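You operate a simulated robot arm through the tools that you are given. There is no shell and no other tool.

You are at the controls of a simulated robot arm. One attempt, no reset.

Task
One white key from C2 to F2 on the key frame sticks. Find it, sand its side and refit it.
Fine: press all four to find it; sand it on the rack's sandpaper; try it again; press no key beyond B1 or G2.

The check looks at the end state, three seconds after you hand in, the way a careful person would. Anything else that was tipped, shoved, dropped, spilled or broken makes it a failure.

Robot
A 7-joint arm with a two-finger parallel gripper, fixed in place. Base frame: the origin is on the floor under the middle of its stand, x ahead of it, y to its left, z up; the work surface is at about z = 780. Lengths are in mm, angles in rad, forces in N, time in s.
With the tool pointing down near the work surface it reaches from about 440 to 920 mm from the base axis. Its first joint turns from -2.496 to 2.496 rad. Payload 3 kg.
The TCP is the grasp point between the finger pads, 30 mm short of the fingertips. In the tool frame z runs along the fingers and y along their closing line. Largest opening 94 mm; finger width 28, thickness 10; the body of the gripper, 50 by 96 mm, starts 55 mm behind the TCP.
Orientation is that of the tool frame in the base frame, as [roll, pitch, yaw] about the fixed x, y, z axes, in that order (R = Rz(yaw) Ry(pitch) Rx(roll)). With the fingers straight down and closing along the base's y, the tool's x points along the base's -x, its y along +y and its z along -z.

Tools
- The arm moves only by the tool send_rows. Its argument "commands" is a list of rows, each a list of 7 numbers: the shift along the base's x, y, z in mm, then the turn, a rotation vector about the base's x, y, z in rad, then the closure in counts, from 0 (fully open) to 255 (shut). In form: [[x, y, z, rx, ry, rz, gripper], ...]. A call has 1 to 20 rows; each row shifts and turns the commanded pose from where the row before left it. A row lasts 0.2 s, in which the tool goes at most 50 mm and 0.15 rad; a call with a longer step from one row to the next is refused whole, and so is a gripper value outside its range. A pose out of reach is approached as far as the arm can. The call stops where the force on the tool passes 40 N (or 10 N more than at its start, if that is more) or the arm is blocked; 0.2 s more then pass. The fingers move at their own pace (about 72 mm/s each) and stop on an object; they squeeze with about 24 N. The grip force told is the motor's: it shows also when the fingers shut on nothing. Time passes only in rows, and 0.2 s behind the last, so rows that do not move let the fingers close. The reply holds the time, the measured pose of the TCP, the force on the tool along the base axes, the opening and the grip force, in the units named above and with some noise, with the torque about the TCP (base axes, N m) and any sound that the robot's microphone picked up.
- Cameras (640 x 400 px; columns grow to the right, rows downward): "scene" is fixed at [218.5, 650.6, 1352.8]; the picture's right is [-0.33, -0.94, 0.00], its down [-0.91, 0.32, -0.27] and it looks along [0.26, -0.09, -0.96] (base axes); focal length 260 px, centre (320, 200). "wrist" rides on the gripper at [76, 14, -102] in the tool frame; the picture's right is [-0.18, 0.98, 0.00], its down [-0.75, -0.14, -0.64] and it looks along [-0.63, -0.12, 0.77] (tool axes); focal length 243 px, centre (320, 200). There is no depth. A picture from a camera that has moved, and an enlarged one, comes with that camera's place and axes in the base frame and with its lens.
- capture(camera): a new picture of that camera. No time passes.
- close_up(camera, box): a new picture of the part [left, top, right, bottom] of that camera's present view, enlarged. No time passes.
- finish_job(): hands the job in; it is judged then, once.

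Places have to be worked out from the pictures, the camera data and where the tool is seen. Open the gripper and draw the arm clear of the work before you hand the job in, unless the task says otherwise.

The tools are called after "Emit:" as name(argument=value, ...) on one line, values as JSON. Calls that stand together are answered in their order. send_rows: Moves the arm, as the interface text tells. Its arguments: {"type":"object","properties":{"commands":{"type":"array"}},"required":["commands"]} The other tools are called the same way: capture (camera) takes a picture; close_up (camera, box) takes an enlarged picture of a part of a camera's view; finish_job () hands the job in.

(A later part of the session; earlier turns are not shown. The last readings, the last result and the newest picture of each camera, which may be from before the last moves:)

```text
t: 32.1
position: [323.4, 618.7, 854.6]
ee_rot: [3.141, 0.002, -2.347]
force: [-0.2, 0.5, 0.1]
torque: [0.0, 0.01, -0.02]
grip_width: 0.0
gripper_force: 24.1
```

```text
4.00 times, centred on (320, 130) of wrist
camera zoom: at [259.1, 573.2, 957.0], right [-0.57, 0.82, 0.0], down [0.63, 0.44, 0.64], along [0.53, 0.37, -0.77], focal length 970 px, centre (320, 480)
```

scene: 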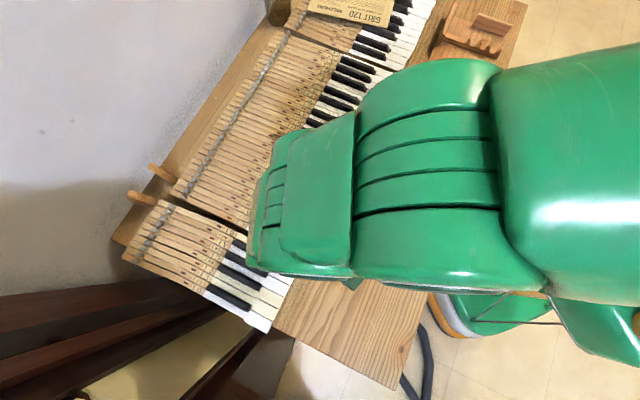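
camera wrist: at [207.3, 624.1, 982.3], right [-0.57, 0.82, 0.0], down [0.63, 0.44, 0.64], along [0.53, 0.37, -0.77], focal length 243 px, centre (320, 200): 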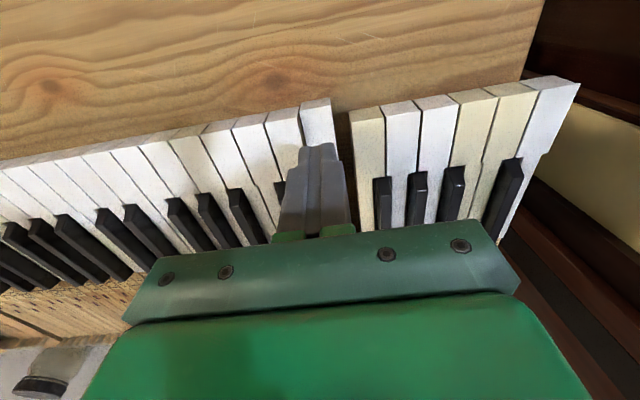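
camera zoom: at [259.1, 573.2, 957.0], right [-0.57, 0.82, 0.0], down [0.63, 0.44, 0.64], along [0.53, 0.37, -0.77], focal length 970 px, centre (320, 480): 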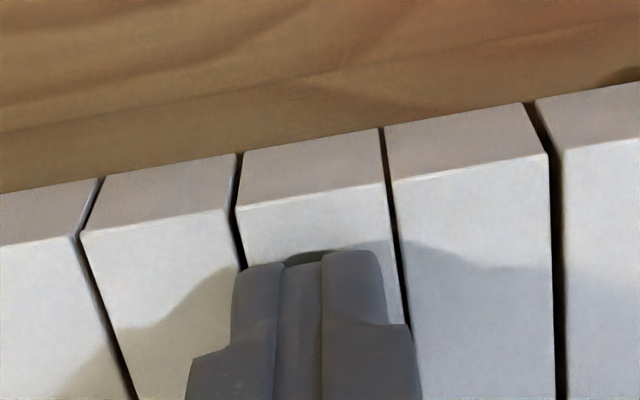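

The tip is ~1.4 mm toward G2; I'll shift back by that and press F2.

Emit:
send_rows(commands=[[-1.0, 1.0, 0, 0, 0, 0, 255], [0, 0, -1.5, 0, 0, 0, 255], [0, 0, -1.5, 0, 0, 0, 255], [0, 0, -1.5, 0, 0, 0, 255], [0, 0, -1.5, 0, 0, 0, 255], [0, 0, -1.5, 0, 0, 0, 255], [0, 0, 0, 0, 0, 0, 255]])

Emit:
close_up(camera="wrist", box=[240, 80, 400, 180])

Emit:
send_rows(commands=[[0, 0, 5, 0, 0, 0, 255], [0, 0, 10, 0, 0, 0, 255], [0, 0, 10, 0, 0, 0, 255], [0, 0, 0, 0, 0, 0, 255], [0, 0, 0, 0, 0, 0, 255]])

Emit:
close_up(camera="wrist", box=[240, 70, 400, 170])

Emit:
capture(camera="wrist")

```text
t: 33.7
position: [321.9, 620.6, 845.9]
ee_rot: [-3.141, 0.002, -2.348]
force: [-0.1, -3.7, 4.3]
torque: [-0.04, -0.02, -0.03]
grip_width: 0.0
gripper_force: 23.6
```

```text
4.00 times, centred on (320, 130) of wrist
camera zoom: at [257.6, 575.3, 948.5], right [-0.57, 0.82, 0.0], down [0.63, 0.44, 0.64], along [0.53, 0.37, -0.77], focal length 970 px, centre (320, 480)
```

zoom: 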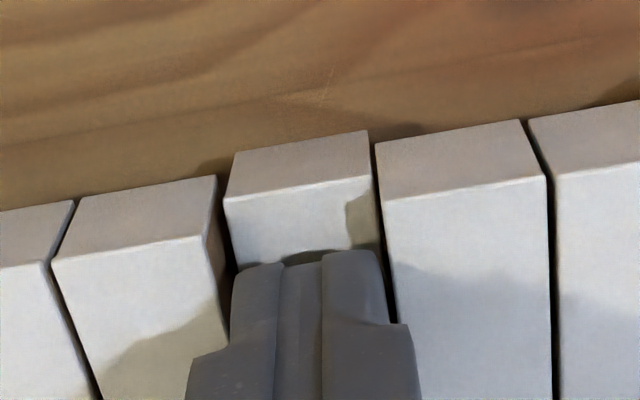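

```text
t: 34.9
position: [322.4, 622.1, 872.4]
ee_rot: [-3.141, 0.002, -2.348]
force: [-0.3, -0.2, -0.6]
torque: [-0.02, 0.02, 0.01]
grip_width: 0.3
gripper_force: 24.0
```

```text
4.00 times, centred on (320, 120) of wrist
camera zoom: at [257.4, 575.1, 975.1], right [-0.57, 0.82, 0.0], down [0.63, 0.44, 0.64], along [0.53, 0.37, -0.77], focal length 970 px, centre (320, 520)
```

zoom: 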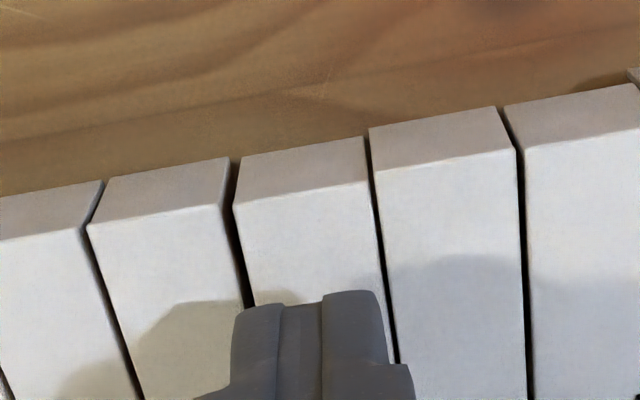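

```text
taken
camera wrist: at [257.4, 575.1, 975.1], right [-0.57, 0.82, 0.0], down [0.63, 0.44, 0.64], along [0.53, 0.37, -0.77], focal length 243 px, centre (320, 200)
```

wrist: 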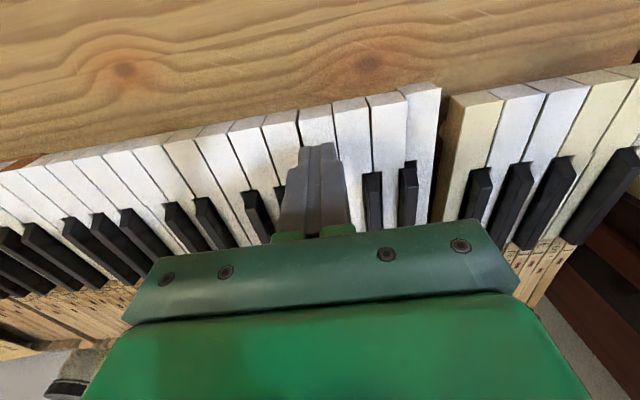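

F2 returned too, so C2 is the sticking key. Before deciding how to take it out, I'll look closely at C2's tail, the end gap and the front.

Emit:
close_up(camera="scene", box=[160, 160, 230, 220])

Emit:
close_up(camera="scene", box=[200, 180, 280, 240])

Emit:
close_up(camera="wrist", box=[340, 70, 520, 200])

Emit:
capture(camera="scene")

```text
6.67 times, centred on (195, 190) of scene
camera zoom: at [218.5, 650.6, 1352.8], right [-0.33, -0.94, 0.0], down [-0.91, 0.32, -0.27], along [0.26, -0.09, -0.96], focal length 1734 px, centre (1153, 267)
```

zoom: 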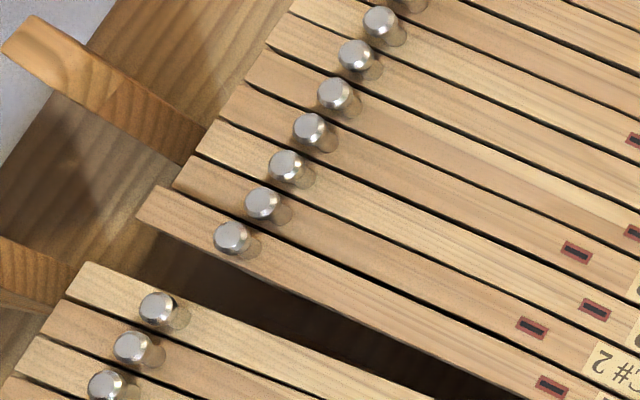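

```text
6.67 times, centred on (240, 210) of scene
camera zoom: at [218.5, 650.6, 1352.8], right [-0.33, -0.94, 0.0], down [-0.91, 0.32, -0.27], along [0.26, -0.09, -0.96], focal length 1734 px, centre (853, 133)
```

zoom: 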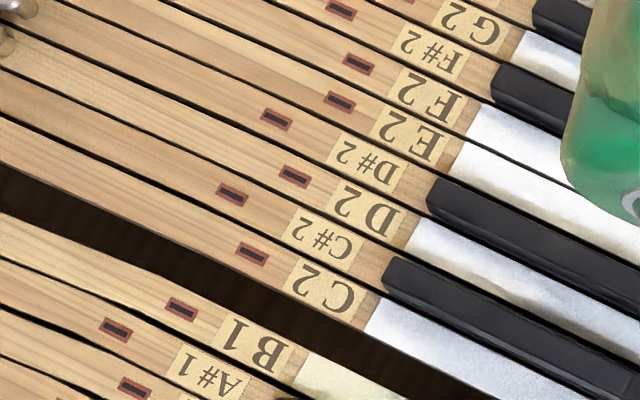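

```text
3.08 times, centred on (430, 135) of wrist
camera zoom: at [257.4, 575.1, 975.1], right [-0.57, 0.82, 0.0], down [0.63, 0.44, 0.64], along [0.53, 0.37, -0.77], focal length 746 px, centre (-18, 400)
```

zoom: 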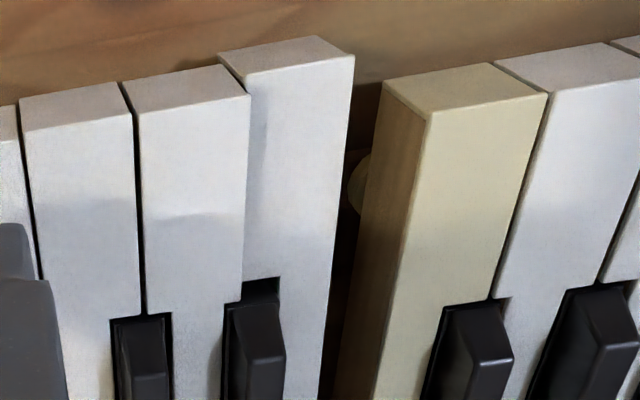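

```text
taken
```

scene: 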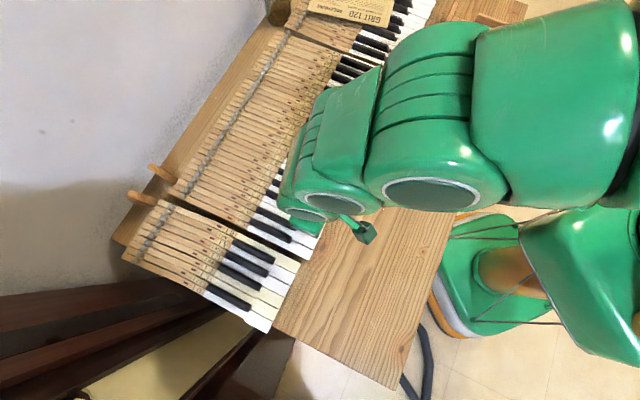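

C2's low side faces a ~14 mm gap beside B1, while its other side is close to D2. I want to see what is beneath the key heads, so I'll back off to the front and tilt the camera nearly horizontal.

Emit:
send_rows(commands=[[-40, -4.2, 10, 0, 0, 0, 255], [-40, -4.2, 0, 0, 0, 0, 255], [-40, -4.2, 0, 0, 0, 0, 255], [0, 0, 0, 0.1035, -0.1016, 0, 255], [0, 0, 0, 0.1035, -0.1016, 0, 255], [0, 0, 0, 0.1035, -0.1016, 0, 255], [0, 0, 0, 0.1035, -0.1016, 0, 255], [0, 0, 0, 0.1035, -0.1016, 0, 255], [0, 0, 0, 0, 0, 0, 255]])

Emit:
capture(camera="wrist")

Emit:
close_up(camera="wrist", box=[240, 60, 420, 180])

```text
t: 36.8
position: [308.2, 567.6, 873.4]
ee_rot: [3.091, 0.678, -2.593]
force: [-0.8, 0.3, 0.8]
torque: [0.02, 0.0, 0.02]
grip_width: 0.0
gripper_force: 23.9
stopped in row 9: the arm was blocked; the commanded pose is now the measured one
```

```text
taken
camera wrist: at [196.6, 509.8, 906.1], right [-0.42, 0.9, 0.15], down [0.25, -0.05, 0.97], along [0.87, 0.44, -0.2], focal length 243 px, centre (320, 200)
```

wrist: 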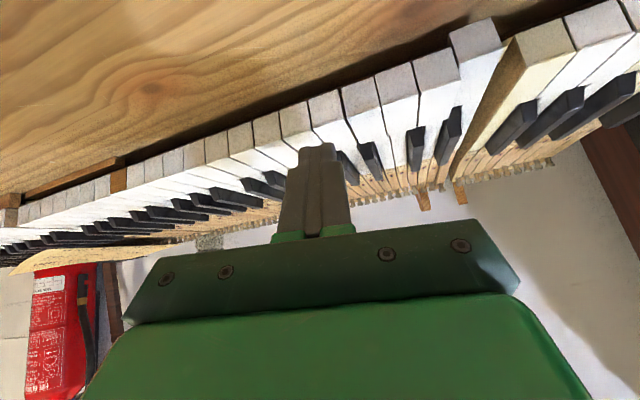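

```text
3.33 times, centred on (330, 120) of wrist
camera zoom: at [196.6, 509.8, 906.1], right [-0.42, 0.9, 0.15], down [0.25, -0.05, 0.97], along [0.87, 0.44, -0.2], focal length 809 px, centre (287, 467)
```

zoom: 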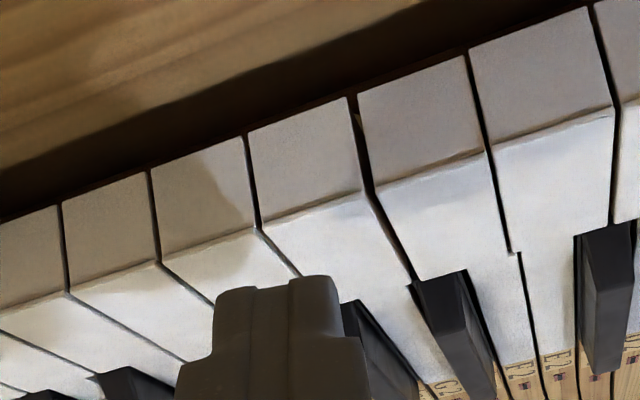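

The arm hit a joint limit while tilting there, but the view shows open space under the overhanging key heads. I'll undo the tilt while rising.

Emit:
send_rows(commands=[[0, 0, 15, 0, 0, 0, 255], [0, 0, 15, -0.0921, 0.1003, 0.0438, 255], [0, 0, 10, -0.0921, 0.1003, 0.0438, 255], [0, 0, 0, -0.0921, 0.1003, 0.0438, 255], [0, 0, 0, -0.0921, 0.1003, 0.0438, 255], [0, 0, 0, -0.0921, 0.1003, 0.0438, 255], [0, 0, 0, 0, 0, 0, 255]])

Emit:
capture(camera="scene")

```text
t: 38.4
position: [304.0, 569.2, 914.6]
ee_rot: [3.138, 0.007, -2.338]
force: [0.2, -0.3, -0.5]
torque: [0.03, 0.01, 0.0]
grip_width: 0.0
gripper_force: 24.1
```

```text
taken
```

scene: 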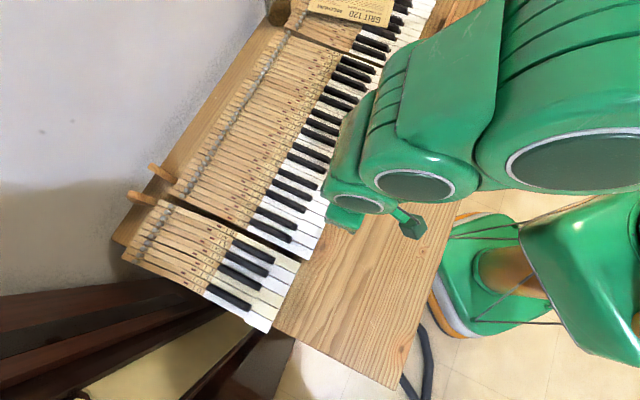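

Upright again. My plan is to push C2's stick down behind its balance point (balance hole ≈ 188 mm from the front edge) to raise its head, then grip the head with one finger in the gap beside B1 and the other pressing D2. I'll move over that spot.

Emit:
send_rows(commands=[[16, 40.4, 0, 0, 0, -0.009, 255], [16, 40.4, 0, 0, 0, 0, 255], [16, 40.4, 0, 0, 0, 0, 255], [16, 40.4, 0, 0, 0, 0, 255], [16, 40.4, 0, 0, 0, 0, 255], [16, 40.4, 0, 0, 0, 0, 255], [0, 0, -20, 0, 0, 0, 255], [0, 0, 0, 0, 0, 0, 255]])

Emit:
capture(camera="wrist")

Emit:
capture(camera="scene")

Emit:
close_up(camera="wrist", box=[240, 60, 440, 180])

```text
t: 40.2
position: [393.8, 795.3, 893.4]
ee_rot: [3.137, 0.006, -2.349]
force: [0.2, -0.3, -0.5]
torque: [0.04, -0.01, -0.01]
grip_width: 0.0
gripper_force: 24.2
out of reach, approached as far as the arm can: row 6
```

```text
taken
camera wrist: at [328.1, 748.2, 995.5], right [-0.57, 0.82, 0.0], down [0.63, 0.43, 0.65], along [0.53, 0.37, -0.76], focal length 243 px, centre (320, 200)
```

wrist: 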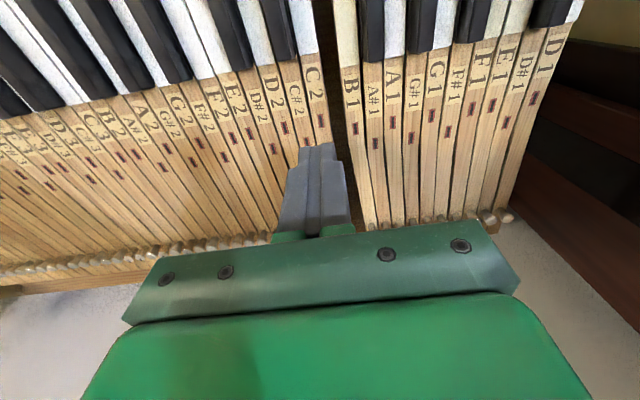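

```text
taken
```

scene: 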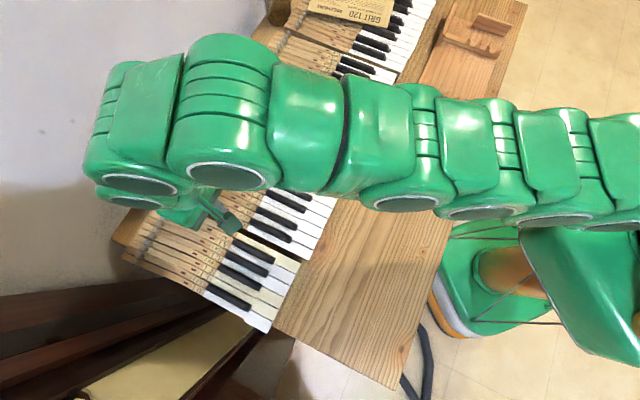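

```text
3.20 times, centred on (340, 120) of wrist
camera zoom: at [328.1, 748.2, 995.5], right [-0.57, 0.82, 0.0], down [0.63, 0.43, 0.65], along [0.53, 0.37, -0.76], focal length 776 px, centre (256, 456)
```

zoom: 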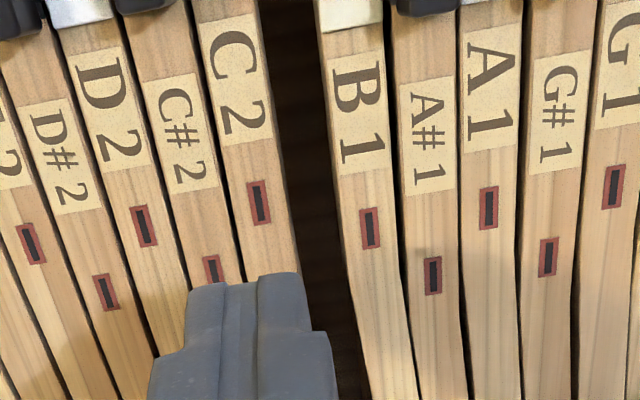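

The wrist view shows C2's balance slot just ahead of the fingers; they need to go further back and about 3 mm toward the gap. I'll lower a bit, where the reach is larger.

Emit:
send_rows(commands=[[-2, 2, -12, 0, 0, 0, 255], [0, 0, -12, 0, 0, 0, 255], [0, 0, 0, 0, 0, 0, 255]])

Emit:
close_up(camera="wrist", box=[240, 60, 440, 180])

```text
t: 41.0
position: [391.3, 795.1, 868.6]
ee_rot: [3.137, 0.006, -2.348]
force: [0.2, -0.3, -0.6]
torque: [-0.03, 0.02, -0.04]
grip_width: 0.0
gripper_force: 23.5
```

```text
3.20 times, centred on (340, 120) of wrist
camera zoom: at [325.6, 749.0, 972.2], right [-0.57, 0.82, 0.0], down [0.63, 0.43, 0.65], along [0.53, 0.37, -0.76], focal length 776 px, centre (256, 456)
```

zoom: 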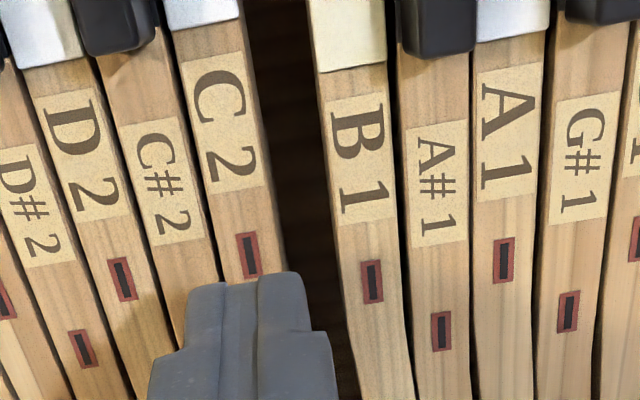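

Now I'll step 20 mm further back along the key at this lower height.

Emit:
send_rows(commands=[[7, 7.1, 0, 0, 0, 0, 255], [7, 7.1, 0, 0, 0, 0, 255], [7, 7.1, 0, 0, 0, 0, 255], [0, 0, 0, 0, 0, 0, 255]])

Emit:
close_up(camera="wrist", box=[240, 60, 440, 180])

```text
t: 42.0
position: [395.2, 798.0, 869.3]
ee_rot: [3.136, 0.006, -2.349]
force: [-0.7, 0.1, 0.0]
torque: [0.02, 0.01, -0.03]
grip_width: 0.0
gripper_force: 23.7
out of reach, approached as far as the arm can: row 2, 3
```

```text
3.20 times, centred on (340, 120) of wrist
camera zoom: at [330.8, 753.2, 971.7], right [-0.57, 0.82, 0.0], down [0.63, 0.43, 0.65], along [0.53, 0.37, -0.76], focal length 776 px, centre (256, 456)
```

zoom: 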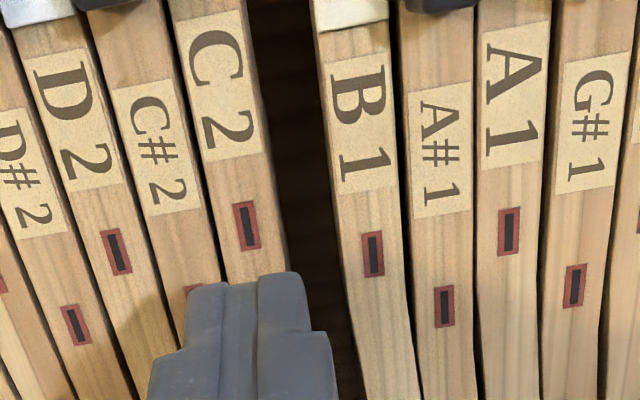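

The vertical reach ends here, so I'll tilt the fingers outward (~0.45 rad), which lets the tool reach further back along C2, shifting about 3 mm toward the gap as well.

Emit:
send_rows(commands=[[0, 0, 0, 0.104, -0.102, 0, 255], [0, 0, 0, 0.104, -0.102, 0, 255], [0, 0, 0, 0.104, -0.102, 0, 255], [6, 10, 0, 0, 0, 0, 255], [8, 8.2, 0, 0, 0, 0, 255], [8, 8.2, 0, 0, 0, 0, 255], [0, 0, 0, 0, 0, 0, 255]])

Emit:
capture(camera="wrist")

Emit:
close_up(camera="wrist", box=[240, 60, 440, 180])

```text
t: 43.6
position: [417.4, 825.3, 870.0]
ee_rot: [3.138, 0.441, -2.349]
force: [0.3, 0.8, -0.2]
torque: [-0.01, 0.04, 0.01]
grip_width: 0.0
gripper_force: 24.1
```

```text
taken
camera wrist: at [327.7, 753.4, 931.4], right [-0.58, 0.81, 0.08], down [0.39, 0.19, 0.9], along [0.71, 0.56, -0.42], focal length 243 px, centre (320, 200)
```

wrist: 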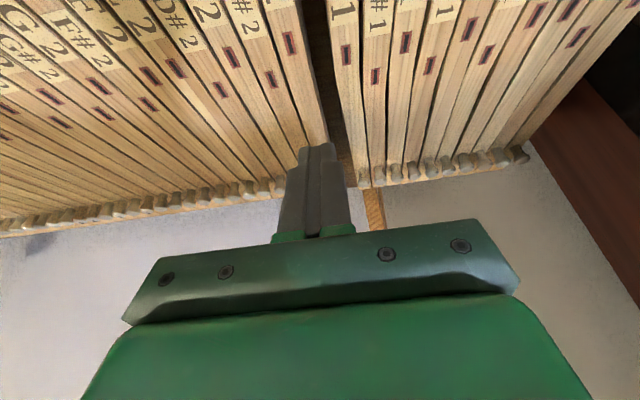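

```text
3.20 times, centred on (340, 120) of wrist
camera zoom: at [327.7, 753.4, 931.4], right [-0.58, 0.81, 0.08], down [0.39, 0.19, 0.9], along [0.71, 0.56, -0.42], focal length 776 px, centre (256, 456)
```

zoom: 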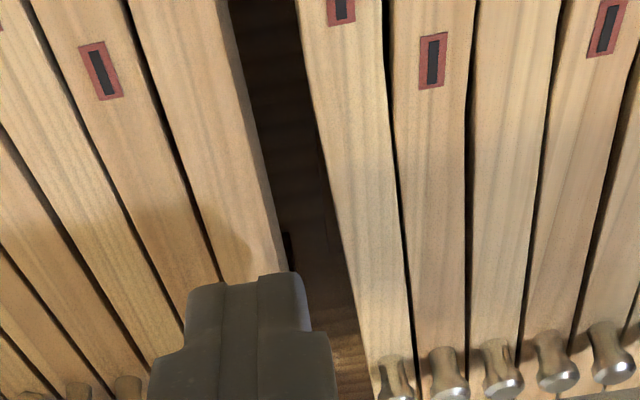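

The tilted tool reaches ~46 mm behind C2's balance point, and the finger footprint lies on C2 and the open gap only. I'll lower in steps to contact.

Emit:
send_rows(commands=[[0, 0, -6, 0, 0, 0, 255], [0, 0, -4, 0, 0, 0, 255], [0, 0, -2, 0, 0, 0, 255], [0, 0, 0, 0, 0, 0, 255]])

Emit:
send_rows(commands=[[0, 0, -1, 0, 0, 0, 255], [0, 0, -1, 0, 0, 0, 255], [0, 0, 0, 0, 0, 0, 255]])

Emit:
send_rows(commands=[[0, 0, -1, 0, 0, 0, 255], [0, 0, -1, 0, 0, 0, 255], [0, 0, 0, 0, 0, 0, 255]])

Emit:
close_up(camera="wrist", box=[240, 60, 440, 180])

```text
t: 44.6
position: [417.6, 824.3, 858.7]
ee_rot: [3.138, 0.443, -2.348]
force: [-0.6, 0.3, -0.9]
torque: [-0.01, -0.02, 0.01]
grip_width: 0.0
gripper_force: 24.1
```

```text
t: 45.4
position: [418.0, 825.8, 856.8]
ee_rot: [3.135, 0.446, -2.35]
force: [0.3, -0.9, -0.4]
torque: [0.02, -0.01, -0.02]
grip_width: 0.0
gripper_force: 24.3
```

```text
t: 46.2
position: [417.9, 827.1, 855.9]
ee_rot: [3.136, 0.444, -2.35]
force: [-0.2, -0.2, 3.5]
torque: [-0.02, -0.05, 0.03]
grip_width: 0.0
gripper_force: 23.9
```

```text
3.20 times, centred on (340, 120) of wrist
camera zoom: at [327.5, 754.9, 915.5], right [-0.58, 0.81, 0.08], down [0.39, 0.19, 0.9], along [0.71, 0.56, -0.42], focal length 776 px, centre (256, 456)
```

zoom: 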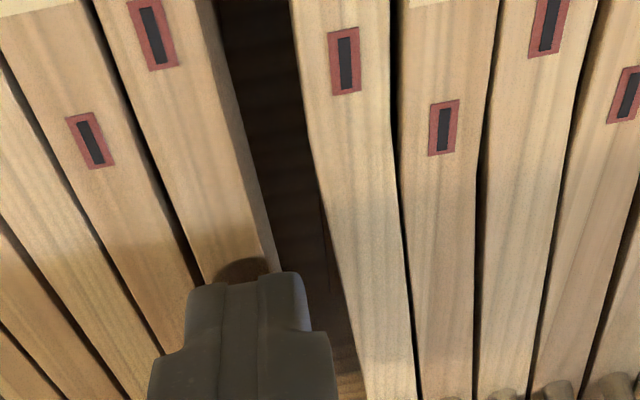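

Contact with C2's tail (3.5 N). I'll push on in half-millimetre steps.

Emit:
send_rows(commands=[[0, 0, -0.5, 0, 0, 0, 255], [0, 0, -0.5, 0, 0, 0, 255], [0, 0, 0, 0, 0, 0, 255]])

Emit:
send_rows(commands=[[0, 0, -0.5, 0, 0, 0, 255], [0, 0, -0.5, 0, 0, 0, 255], [0, 0, 0, 0, 0, 0, 255]])

Emit:
close_up(camera="wrist", box=[240, 0, 440, 180])

Emit:
close_up(camera="scene", box=[230, 190, 330, 270])

```text
t: 47.0
position: [416.5, 826.3, 855.3]
ee_rot: [3.136, 0.443, -2.35]
force: [-1.5, -0.7, 11.9]
torque: [-0.06, 0.07, 0.01]
grip_width: 0.2
gripper_force: 23.9
```

```text
t: 47.8
position: [417.4, 826.7, 855.2]
ee_rot: [3.137, 0.447, -2.349]
force: [0.3, 12.5, 30.2]
torque: [0.41, -0.02, -0.02]
grip_width: 0.1
gripper_force: 23.8
```

```text
2.22 times, centred on (340, 90) of wrist
camera zoom: at [327.8, 754.3, 914.8], right [-0.59, 0.81, 0.08], down [0.39, 0.19, 0.9], along [0.71, 0.56, -0.42], focal length 539 px, centre (276, 444)
```

zoom: 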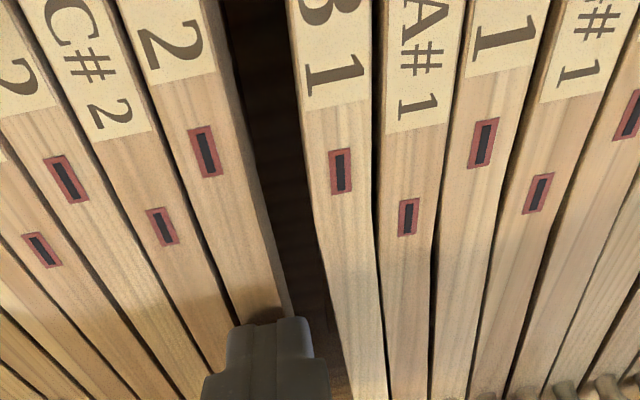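

```text
5.00 times, centred on (280, 230) of scene
camera zoom: at [218.5, 650.6, 1352.8], right [-0.33, -0.94, 0.0], down [-0.91, 0.32, -0.27], along [0.26, -0.09, -0.96], focal length 1300 px, centre (520, 50)
```

zoom: 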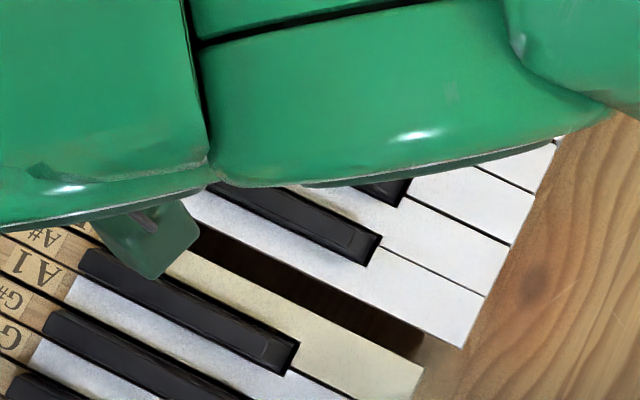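

Force rose to 30 N after about 2 mm of travel, so the tail has probably bottomed. I'll lift, undo the tilt and go back to look at the C2 head from the front.

Emit:
send_rows(commands=[[0, 0, 8, 0, 0, 0, 255], [0, 0, 15, 0, 0, 0, 255], [-10, -10, 15, 0, 0, 0, 255], [-20, -20, 10, -0.104, 0.102, 0, 255], [-20, -20, 0, -0.104, 0.102, 0, 255], [-20, -20, 0, -0.104, 0.102, 0, 255], [-20, -20, 0, 0, 0, 0, 255], [-20, -20, 0, 0, 0, 0, 255], [-20, -20, 0, 0, 0, 0, 255], [0, 0, 0, 0, 0, 0, 255]])

Emit:
capture(camera="wrist")

Emit:
close_up(camera="wrist", box=[240, 60, 440, 180])

```text
t: 50.0
position: [289.4, 694.2, 903.1]
ee_rot: [3.138, 0.005, -2.348]
force: [0.3, 0.7, 0.5]
torque: [-0.01, -0.01, 0.0]
grip_width: 0.1
gripper_force: 23.8
```

```text
taken
camera wrist: at [223.9, 648.7, 1005.4], right [-0.57, 0.82, 0.0], down [0.63, 0.43, 0.65], along [0.53, 0.37, -0.76], focal length 243 px, centre (320, 200)
```

wrist: 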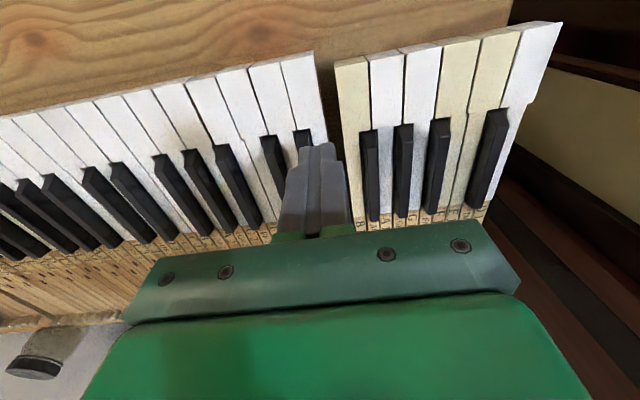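

```text
3.20 times, centred on (340, 120) of wrist
camera zoom: at [223.9, 648.7, 1005.4], right [-0.57, 0.82, 0.0], down [0.63, 0.43, 0.65], along [0.53, 0.37, -0.76], focal length 776 px, centre (256, 456)
```

zoom: 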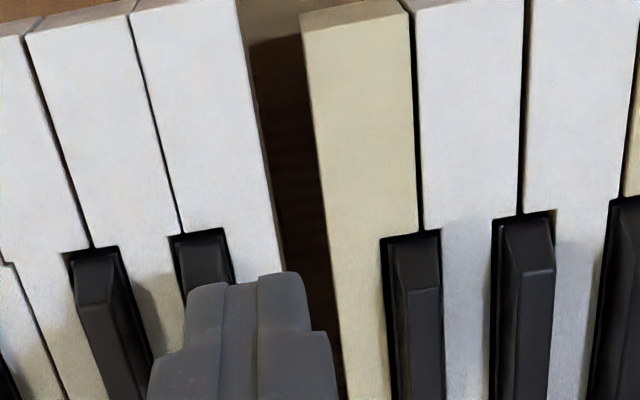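

Pushing the tail worked: C2's head is level with D2 again. Now I'll centre over C2's head about 33 mm from the front with fingers open to ~27 mm and check the alignment from above.

Emit:
send_rows(commands=[[-4.5, -7.8, 0, -0.006, 0.001, 0, 182], [-4.5, -7.9, 0, 0, 0, 0, 182], [0, 0, -20, 0, 0, 0, 182], [0, 0, 0, 0, 0, 0, 182], [0, 0, 0, 0, 0, 0, 182]])

Emit:
capture(camera="wrist")

Emit:
close_up(camera="wrist", box=[230, 70, 430, 190])

```text
t: 51.2
position: [279.7, 680.9, 881.9]
ee_rot: [3.141, 0.002, -2.345]
force: [0.2, -0.3, -0.4]
torque: [0.04, 0.02, 0.01]
grip_width: 26.8
gripper_force: 0.0
```

```text
taken
camera wrist: at [214.7, 635.2, 985.2], right [-0.57, 0.82, 0.0], down [0.63, 0.44, 0.64], along [0.53, 0.37, -0.77], focal length 243 px, centre (320, 200)
```

wrist: 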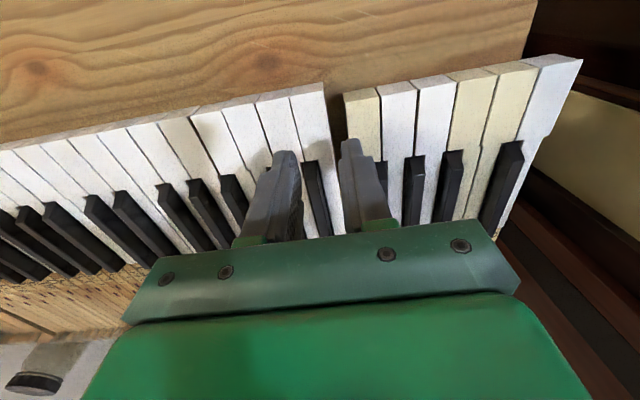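

```text
3.20 times, centred on (330, 130) of wrist
camera zoom: at [214.7, 635.2, 985.2], right [-0.57, 0.82, 0.0], down [0.63, 0.44, 0.64], along [0.53, 0.37, -0.77], focal length 776 px, centre (288, 424)
```

zoom: 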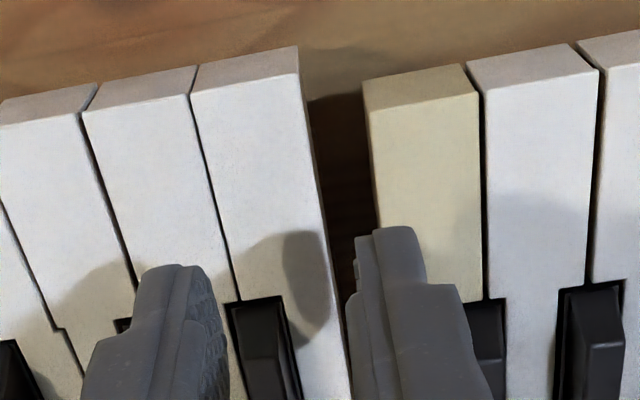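

The finger pair is about 3 mm too far toward B1; I'll shift it toward D2, narrow slightly to ~25 mm and lower to just above the keys for another check.

Emit:
send_rows(commands=[[2.1, -2.1, -8, 0, 0, 0, 187], [0, 0, -14, 0, 0, 0, 187], [0, 0, 0, 0, 0, 0, 187]])

Emit:
close_up(camera="wrist", box=[230, 70, 430, 190])

```text
t: 52.0
position: [281.9, 678.2, 861.4]
ee_rot: [-3.14, 0.0, -2.348]
force: [0.6, 0.1, 0.6]
torque: [-0.01, 0.03, 0.02]
grip_width: 25.1
gripper_force: 0.1
```

```text
3.20 times, centred on (330, 130) of wrist
camera zoom: at [217.7, 633.1, 963.4], right [-0.57, 0.82, 0.0], down [0.63, 0.44, 0.64], along [0.53, 0.37, -0.77], focal length 776 px, centre (288, 424)
```

zoom: 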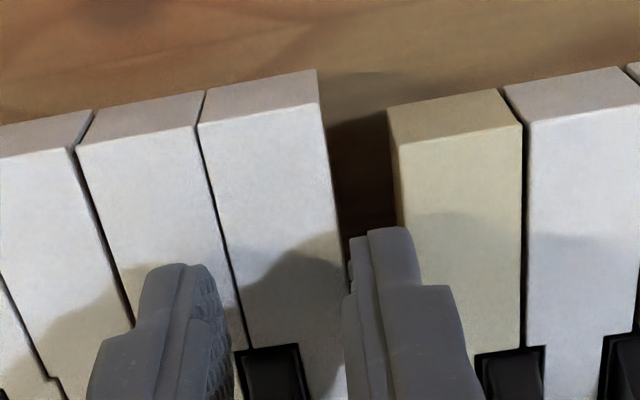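

Both fingers straddle C2 within about a millimetre. I'll descend slowly, letting the left finger push D2 down while the right one goes into the gap.

Emit:
send_rows(commands=[[0, 0, -4, 0, 0, 0, 187], [0, 0, -3, 0, 0, 0, 187], [0, 0, -2, 0, 0, 0, 187], [0, 0, 0, 0, 0, 0, 187]])

Emit:
close_up(camera="wrist", box=[230, 70, 430, 190])

```text
t: 53.0
position: [281.4, 677.8, 851.0]
ee_rot: [3.14, 0.0, -2.35]
force: [0.6, -0.3, 1.1]
torque: [-0.01, 0.0, 0.01]
grip_width: 25.0
gripper_force: 0.0
```

```text
3.20 times, centred on (330, 130) of wrist
camera zoom: at [216.7, 632.6, 953.4], right [-0.57, 0.82, 0.0], down [0.63, 0.44, 0.64], along [0.53, 0.37, -0.77], focal length 776 px, centre (288, 424)
```

zoom: 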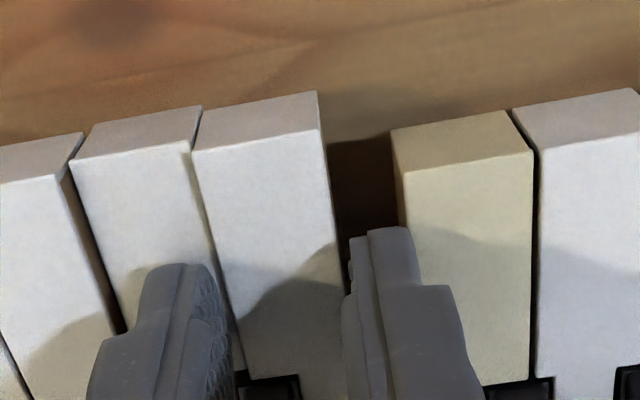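

D2 goes down under the left finger while C2 stays up and B1 is untouched. I'll continue the descent.

Emit:
send_rows(commands=[[0, 0, -2, 0, 0, 0, 187], [0, 0, -1, 0, 0, 0, 187], [0, 0, 0, 0, 0, 0, 187]])

Emit:
send_rows(commands=[[0, 0, -1, 0, 0, 0, 187], [0, 0, -0.7, 0, 0, 0, 187], [0, 0, 0, 0, 0, 0, 187]])

Emit:
close_up(camera="wrist", box=[230, 70, 430, 190])

```text
t: 53.8
position: [282.3, 677.7, 847.5]
ee_rot: [3.141, 0.0, -2.35]
force: [0.0, 0.1, -0.1]
torque: [-0.01, -0.02, 0.01]
grip_width: 25.0
gripper_force: 0.2
```

```text
t: 54.6
position: [280.2, 676.8, 846.0]
ee_rot: [-3.141, 0.0, -2.349]
force: [-0.3, -1.6, 12.5]
torque: [-0.05, -0.28, -0.04]
grip_width: 25.7
gripper_force: 0.8
```

```text
3.20 times, centred on (330, 130) of wrist
camera zoom: at [216.3, 631.9, 948.9], right [-0.57, 0.82, 0.0], down [0.63, 0.44, 0.64], along [0.53, 0.37, -0.77], focal length 776 px, centre (288, 424)
```

zoom: 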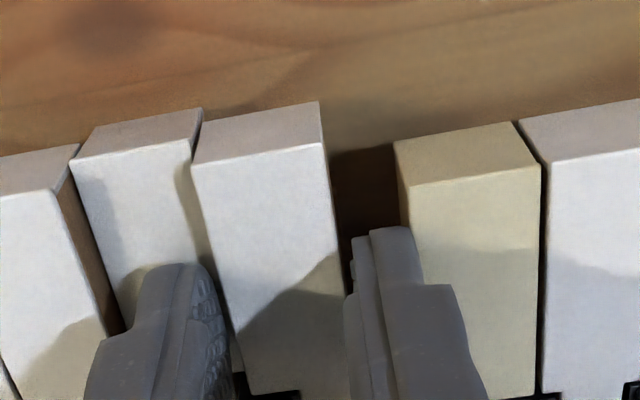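

D2 is bottomed (12 N) and C2's sides are exposed. Closing the fingers on C2 now.

Emit:
send_rows(commands=[[0, 0, 0.3, 0, 0, 0, 200], [0, 0, 0, 0, 0, 0, 255], [0, 0, 0, 0, 0, 0, 255], [0, 0, 0, 0, 0, 0, 255]])

Emit:
close_up(camera="wrist", box=[230, 70, 430, 190])

```text
t: 55.6
position: [281.1, 677.3, 846.2]
ee_rot: [-3.141, 0.003, -2.348]
force: [3.1, 1.3, 18.2]
torque: [0.46, -0.81, -0.02]
grip_width: 22.0
gripper_force: 24.4
```

```text
3.20 times, centred on (330, 130) of wrist
camera zoom: at [216.2, 631.9, 948.9], right [-0.57, 0.82, 0.0], down [0.63, 0.44, 0.64], along [0.53, 0.37, -0.77], focal length 776 px, centre (288, 424)
```

zoom: 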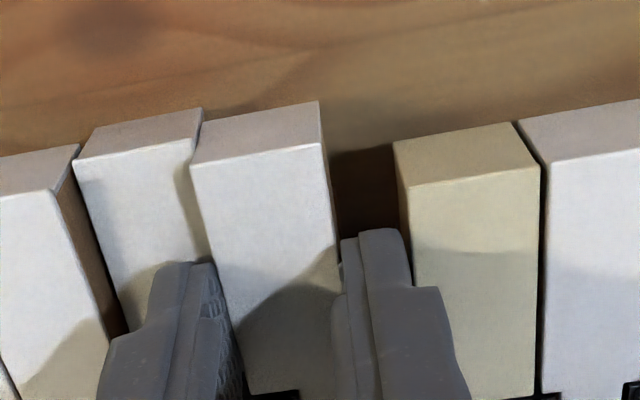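

C2 is gripped at 22.0 mm width. I'll lift straight up slowly and watch how the key follows.

Emit:
send_rows(commands=[[0, 0, 2, 0, 0, 0, 255], [0, 0, 2, 0, 0, 0, 255], [0, 0, 2, 0, 0, 0, 255], [0, 0, 0, 0, 0, 0, 255]])

Emit:
capture(camera="wrist")

Emit:
close_up(camera="scene", box=[150, 160, 330, 280])

```text
t: 56.6
position: [281.7, 677.8, 852.3]
ee_rot: [-3.141, 0.0, -2.35]
force: [1.1, 0.2, -0.8]
torque: [-0.11, 0.11, 0.02]
grip_width: 21.9
gripper_force: 23.5
```

```text
taken
camera wrist: at [216.4, 631.7, 954.7], right [-0.57, 0.82, 0.0], down [0.63, 0.44, 0.64], along [0.53, 0.37, -0.77], focal length 243 px, centre (320, 200)
```

wrist: 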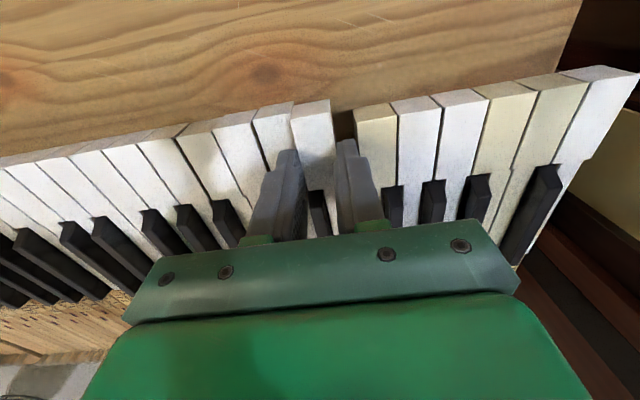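

```text
3.33 times, centred on (240, 220) of scene
camera zoom: at [218.5, 650.6, 1352.8], right [-0.33, -0.94, 0.0], down [-0.91, 0.32, -0.27], along [0.26, -0.09, -0.96], focal length 867 px, centre (587, 133)
```

zoom: 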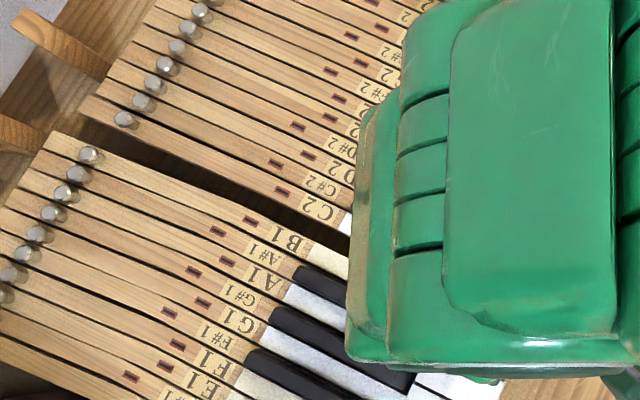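

C2 rises with the fingers and D2 has sprung back. I'll continue lifting and watch the force and the tail.

Emit:
send_rows(commands=[[0, 0, 3, 0, 0, 0, 255], [0, 0, 3, 0, 0, 0, 255], [0, 0, 3, 0, 0, 0, 255], [0, 0, 3, 0, 0, 0, 255], [0, 0, 0, 0, 0, 0, 255]])

Emit:
close_up(camera="scene", box=[150, 160, 330, 280])

Emit:
close_up(camera="wrist", box=[230, 70, 430, 190])

```text
t: 57.8
position: [280.7, 676.1, 863.4]
ee_rot: [3.139, 0.0, -2.349]
force: [-0.4, -0.4, -1.2]
torque: [-0.1, 0.11, -0.01]
grip_width: 21.8
gripper_force: 24.0
```

```text
3.33 times, centred on (240, 220) of scene
camera zoom: at [218.5, 650.6, 1352.8], right [-0.33, -0.94, 0.0], down [-0.91, 0.32, -0.27], along [0.26, -0.09, -0.96], focal length 867 px, centre (587, 133)
```

zoom: 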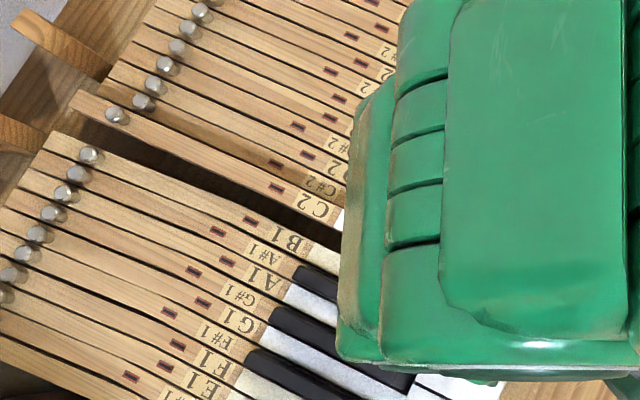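

```text
3.20 times, centred on (330, 130) of wrist
camera zoom: at [215.8, 631.2, 966.7], right [-0.57, 0.82, 0.0], down [0.63, 0.44, 0.64], along [0.53, 0.37, -0.77], focal length 776 px, centre (288, 424)
```

zoom: 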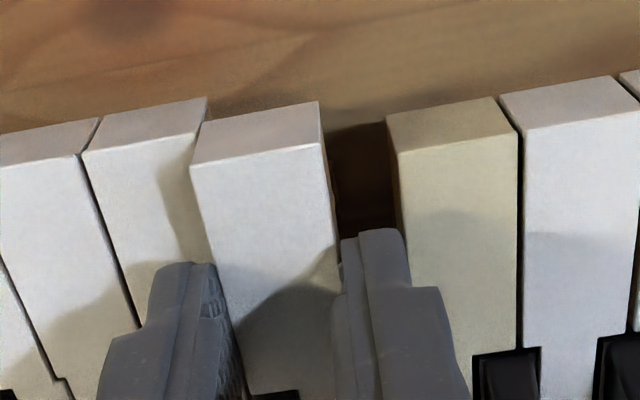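

The key comes up level with its tail, weight only about 1.2 N, so the grip holds well. Lifting it clear of the frame.

Emit:
send_rows(commands=[[0, 0, 8, 0, 0, 0, 255], [0, 0, 12, 0, 0, 0, 255], [0, 0, 15, 0, 0, 0, 255], [0, 0, 20, 0, 0, 0, 255], [0, 0, 20, 0, 0, 0, 255], [0, 0, 0, 0, 0, 0, 255]])

Emit:
capture(camera="scene")

Emit:
capture(camera="wrist")

```text
t: 59.2
position: [279.5, 677.7, 940.5]
ee_rot: [3.141, 0.002, -2.347]
force: [-0.1, -0.6, -0.5]
torque: [-0.13, 0.09, 0.0]
grip_width: 21.9
gripper_force: 24.2
```

```text
taken
```

scene: 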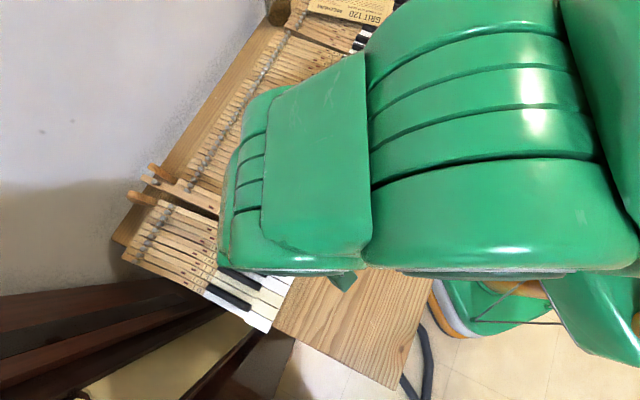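

```text
taken
camera wrist: at [215.7, 632.3, 1042.6], right [-0.57, 0.82, 0.0], down [0.63, 0.44, 0.64], along [0.53, 0.37, -0.77], focal length 243 px, centre (320, 200)
```

wrist: 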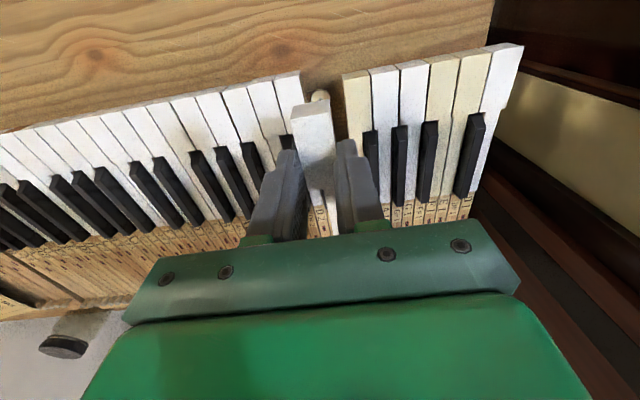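

C2 is out. I'll look closely at the empty slot with its pins and at the lifted key's visible sides.

Emit:
close_up(camera="wrist", box=[270, 60, 390, 140])

Emit:
close_up(camera="scene", box=[130, 150, 250, 230])

Emit:
close_up(camera="wrist", box=[270, 120, 390, 240])

```text
5.00 times, centred on (330, 100) of wrist
camera zoom: at [215.7, 632.3, 1042.6], right [-0.57, 0.82, 0.0], down [0.63, 0.44, 0.64], along [0.53, 0.37, -0.77], focal length 1213 px, centre (270, 700)
```

zoom: 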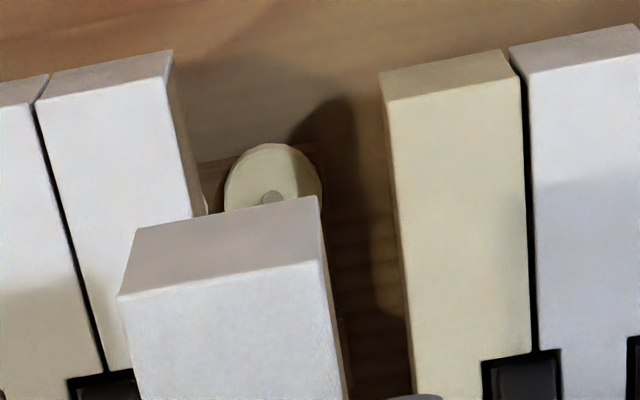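

```text
5.00 times, centred on (190, 190) of scene
camera zoom: at [218.5, 650.6, 1352.8], right [-0.33, -0.94, 0.0], down [-0.91, 0.32, -0.27], along [0.26, -0.09, -0.96], focal length 1300 px, centre (970, 250)
```

zoom: 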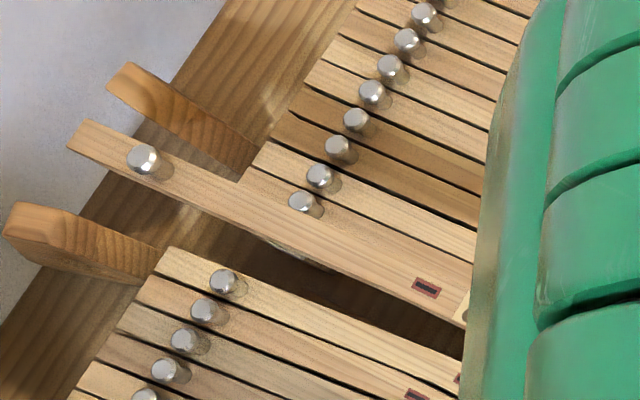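

```text
3.33 times, centred on (330, 180) of wrist
camera zoom: at [215.7, 632.3, 1042.6], right [-0.57, 0.82, 0.0], down [0.63, 0.44, 0.64], along [0.53, 0.37, -0.77], focal length 809 px, centre (287, 267)
```

zoom: 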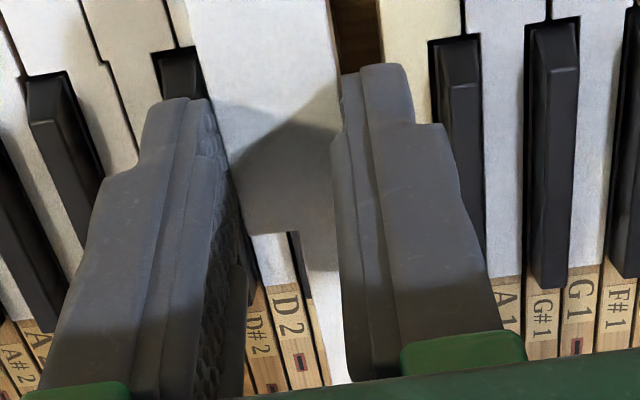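

The frame slot shows the front rail pin with its felt disc; the key hangs level. I'll raise it more and carry it toward the middle of the bench so the scene camera can see its left side, then rotate to see its right side.

Emit:
send_rows(commands=[[0, 0, 20, 0, 0, 0, 255], [0, 0, 20, 0, 0, 0, 255], [12, -36, 0, 0, 0, 0, 255], [12, -36, 0, 0, 0, 0, 255], [12, -36, 0, 0, 0, 0, 255], [12, -36, 0, 0, 0, 0, 255], [12, -36, 0, 0, 0, 0, 255], [12, -36, 0, 0, 0, 0, 255], [12, -36, 0, 0, 0, 0, 255], [12, -36, 0, 0, 0, 0, 255], [12, -36, 0, 0, 0, 0, 255], [12, -36, 0, 0, 0, 0, 255], [0, 0, 0, 0, 0, 0, 255]])

Emit:
capture(camera="scene")

Emit:
capture(camera="wrist")

```text
t: 62.0
position: [402.4, 320.5, 975.9]
ee_rot: [-3.14, 0.001, -2.349]
force: [-0.5, -0.1, -0.3]
torque: [-0.1, 0.1, 0.01]
grip_width: 21.9
gripper_force: 24.2
```

```text
taken
```

scene: 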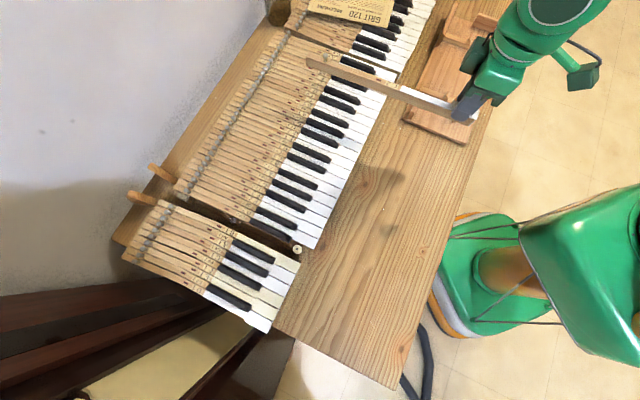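

```text
taken
camera wrist: at [336.9, 274.4, 1079.1], right [-0.57, 0.82, 0.0], down [0.63, 0.44, 0.64], along [0.53, 0.37, -0.77], focal length 243 px, centre (320, 200)
```

wrist: 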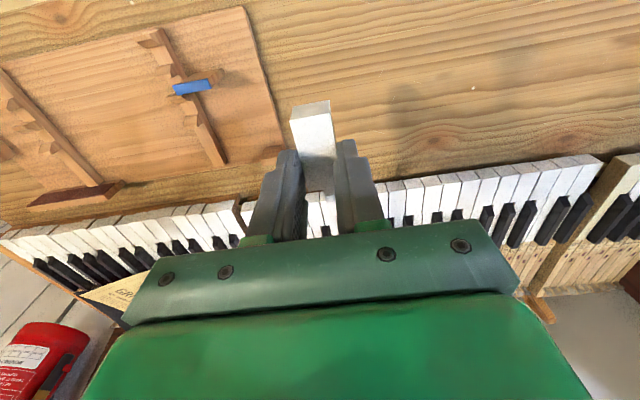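

The scene camera now sees the key's left side. I'll enlarge it.

Emit:
close_up(camera="scene", box=[300, 40, 400, 110])

Emit:
close_up(camera="scene", box=[390, 60, 500, 140])

Emit:
close_up(camera="scene", box=[180, 160, 320, 270])

```text
5.71 times, centred on (350, 75) of scene
camera zoom: at [218.5, 650.6, 1352.8], right [-0.33, -0.94, 0.0], down [-0.91, 0.32, -0.27], along [0.26, -0.09, -0.96], focal length 1486 px, centre (149, 914)
```

zoom: 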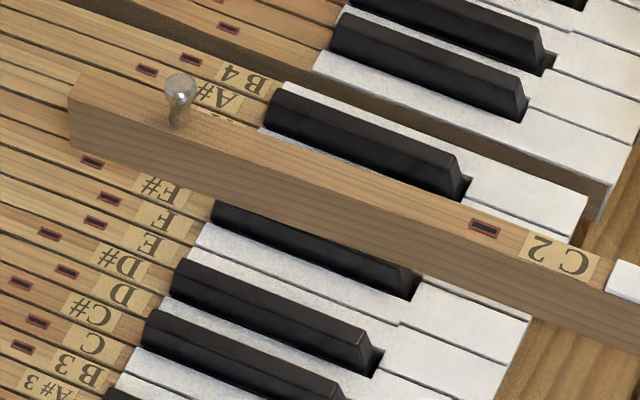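

```text
5.00 times, centred on (445, 100) of scene
camera zoom: at [218.5, 650.6, 1352.8], right [-0.33, -0.94, 0.0], down [-0.91, 0.32, -0.27], along [0.26, -0.09, -0.96], focal length 1300 px, centre (-305, 700)
```

zoom: 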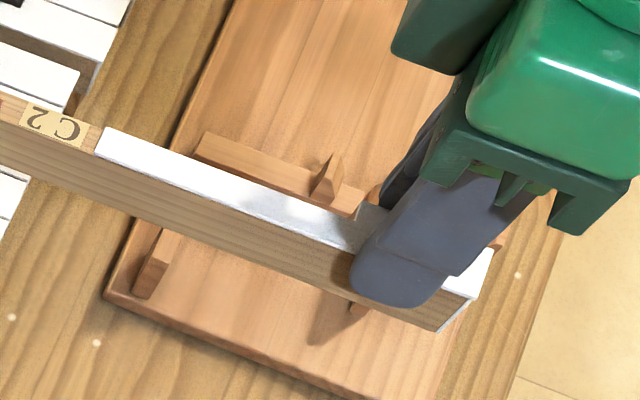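

```text
3.64 times, centred on (250, 215) of scene
camera zoom: at [218.5, 650.6, 1352.8], right [-0.33, -0.94, 0.0], down [-0.91, 0.32, -0.27], along [0.26, -0.09, -0.96], focal length 946 px, centre (574, 146)
```

zoom: 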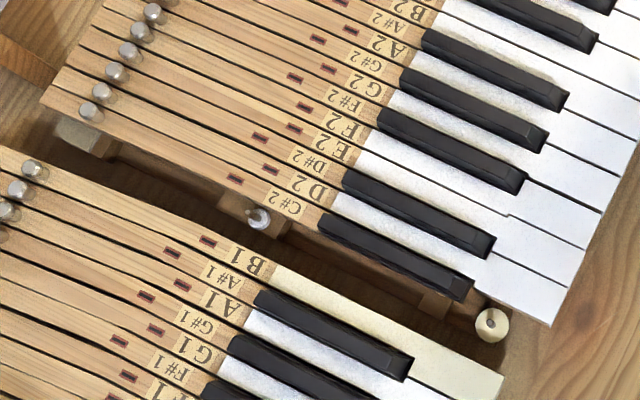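

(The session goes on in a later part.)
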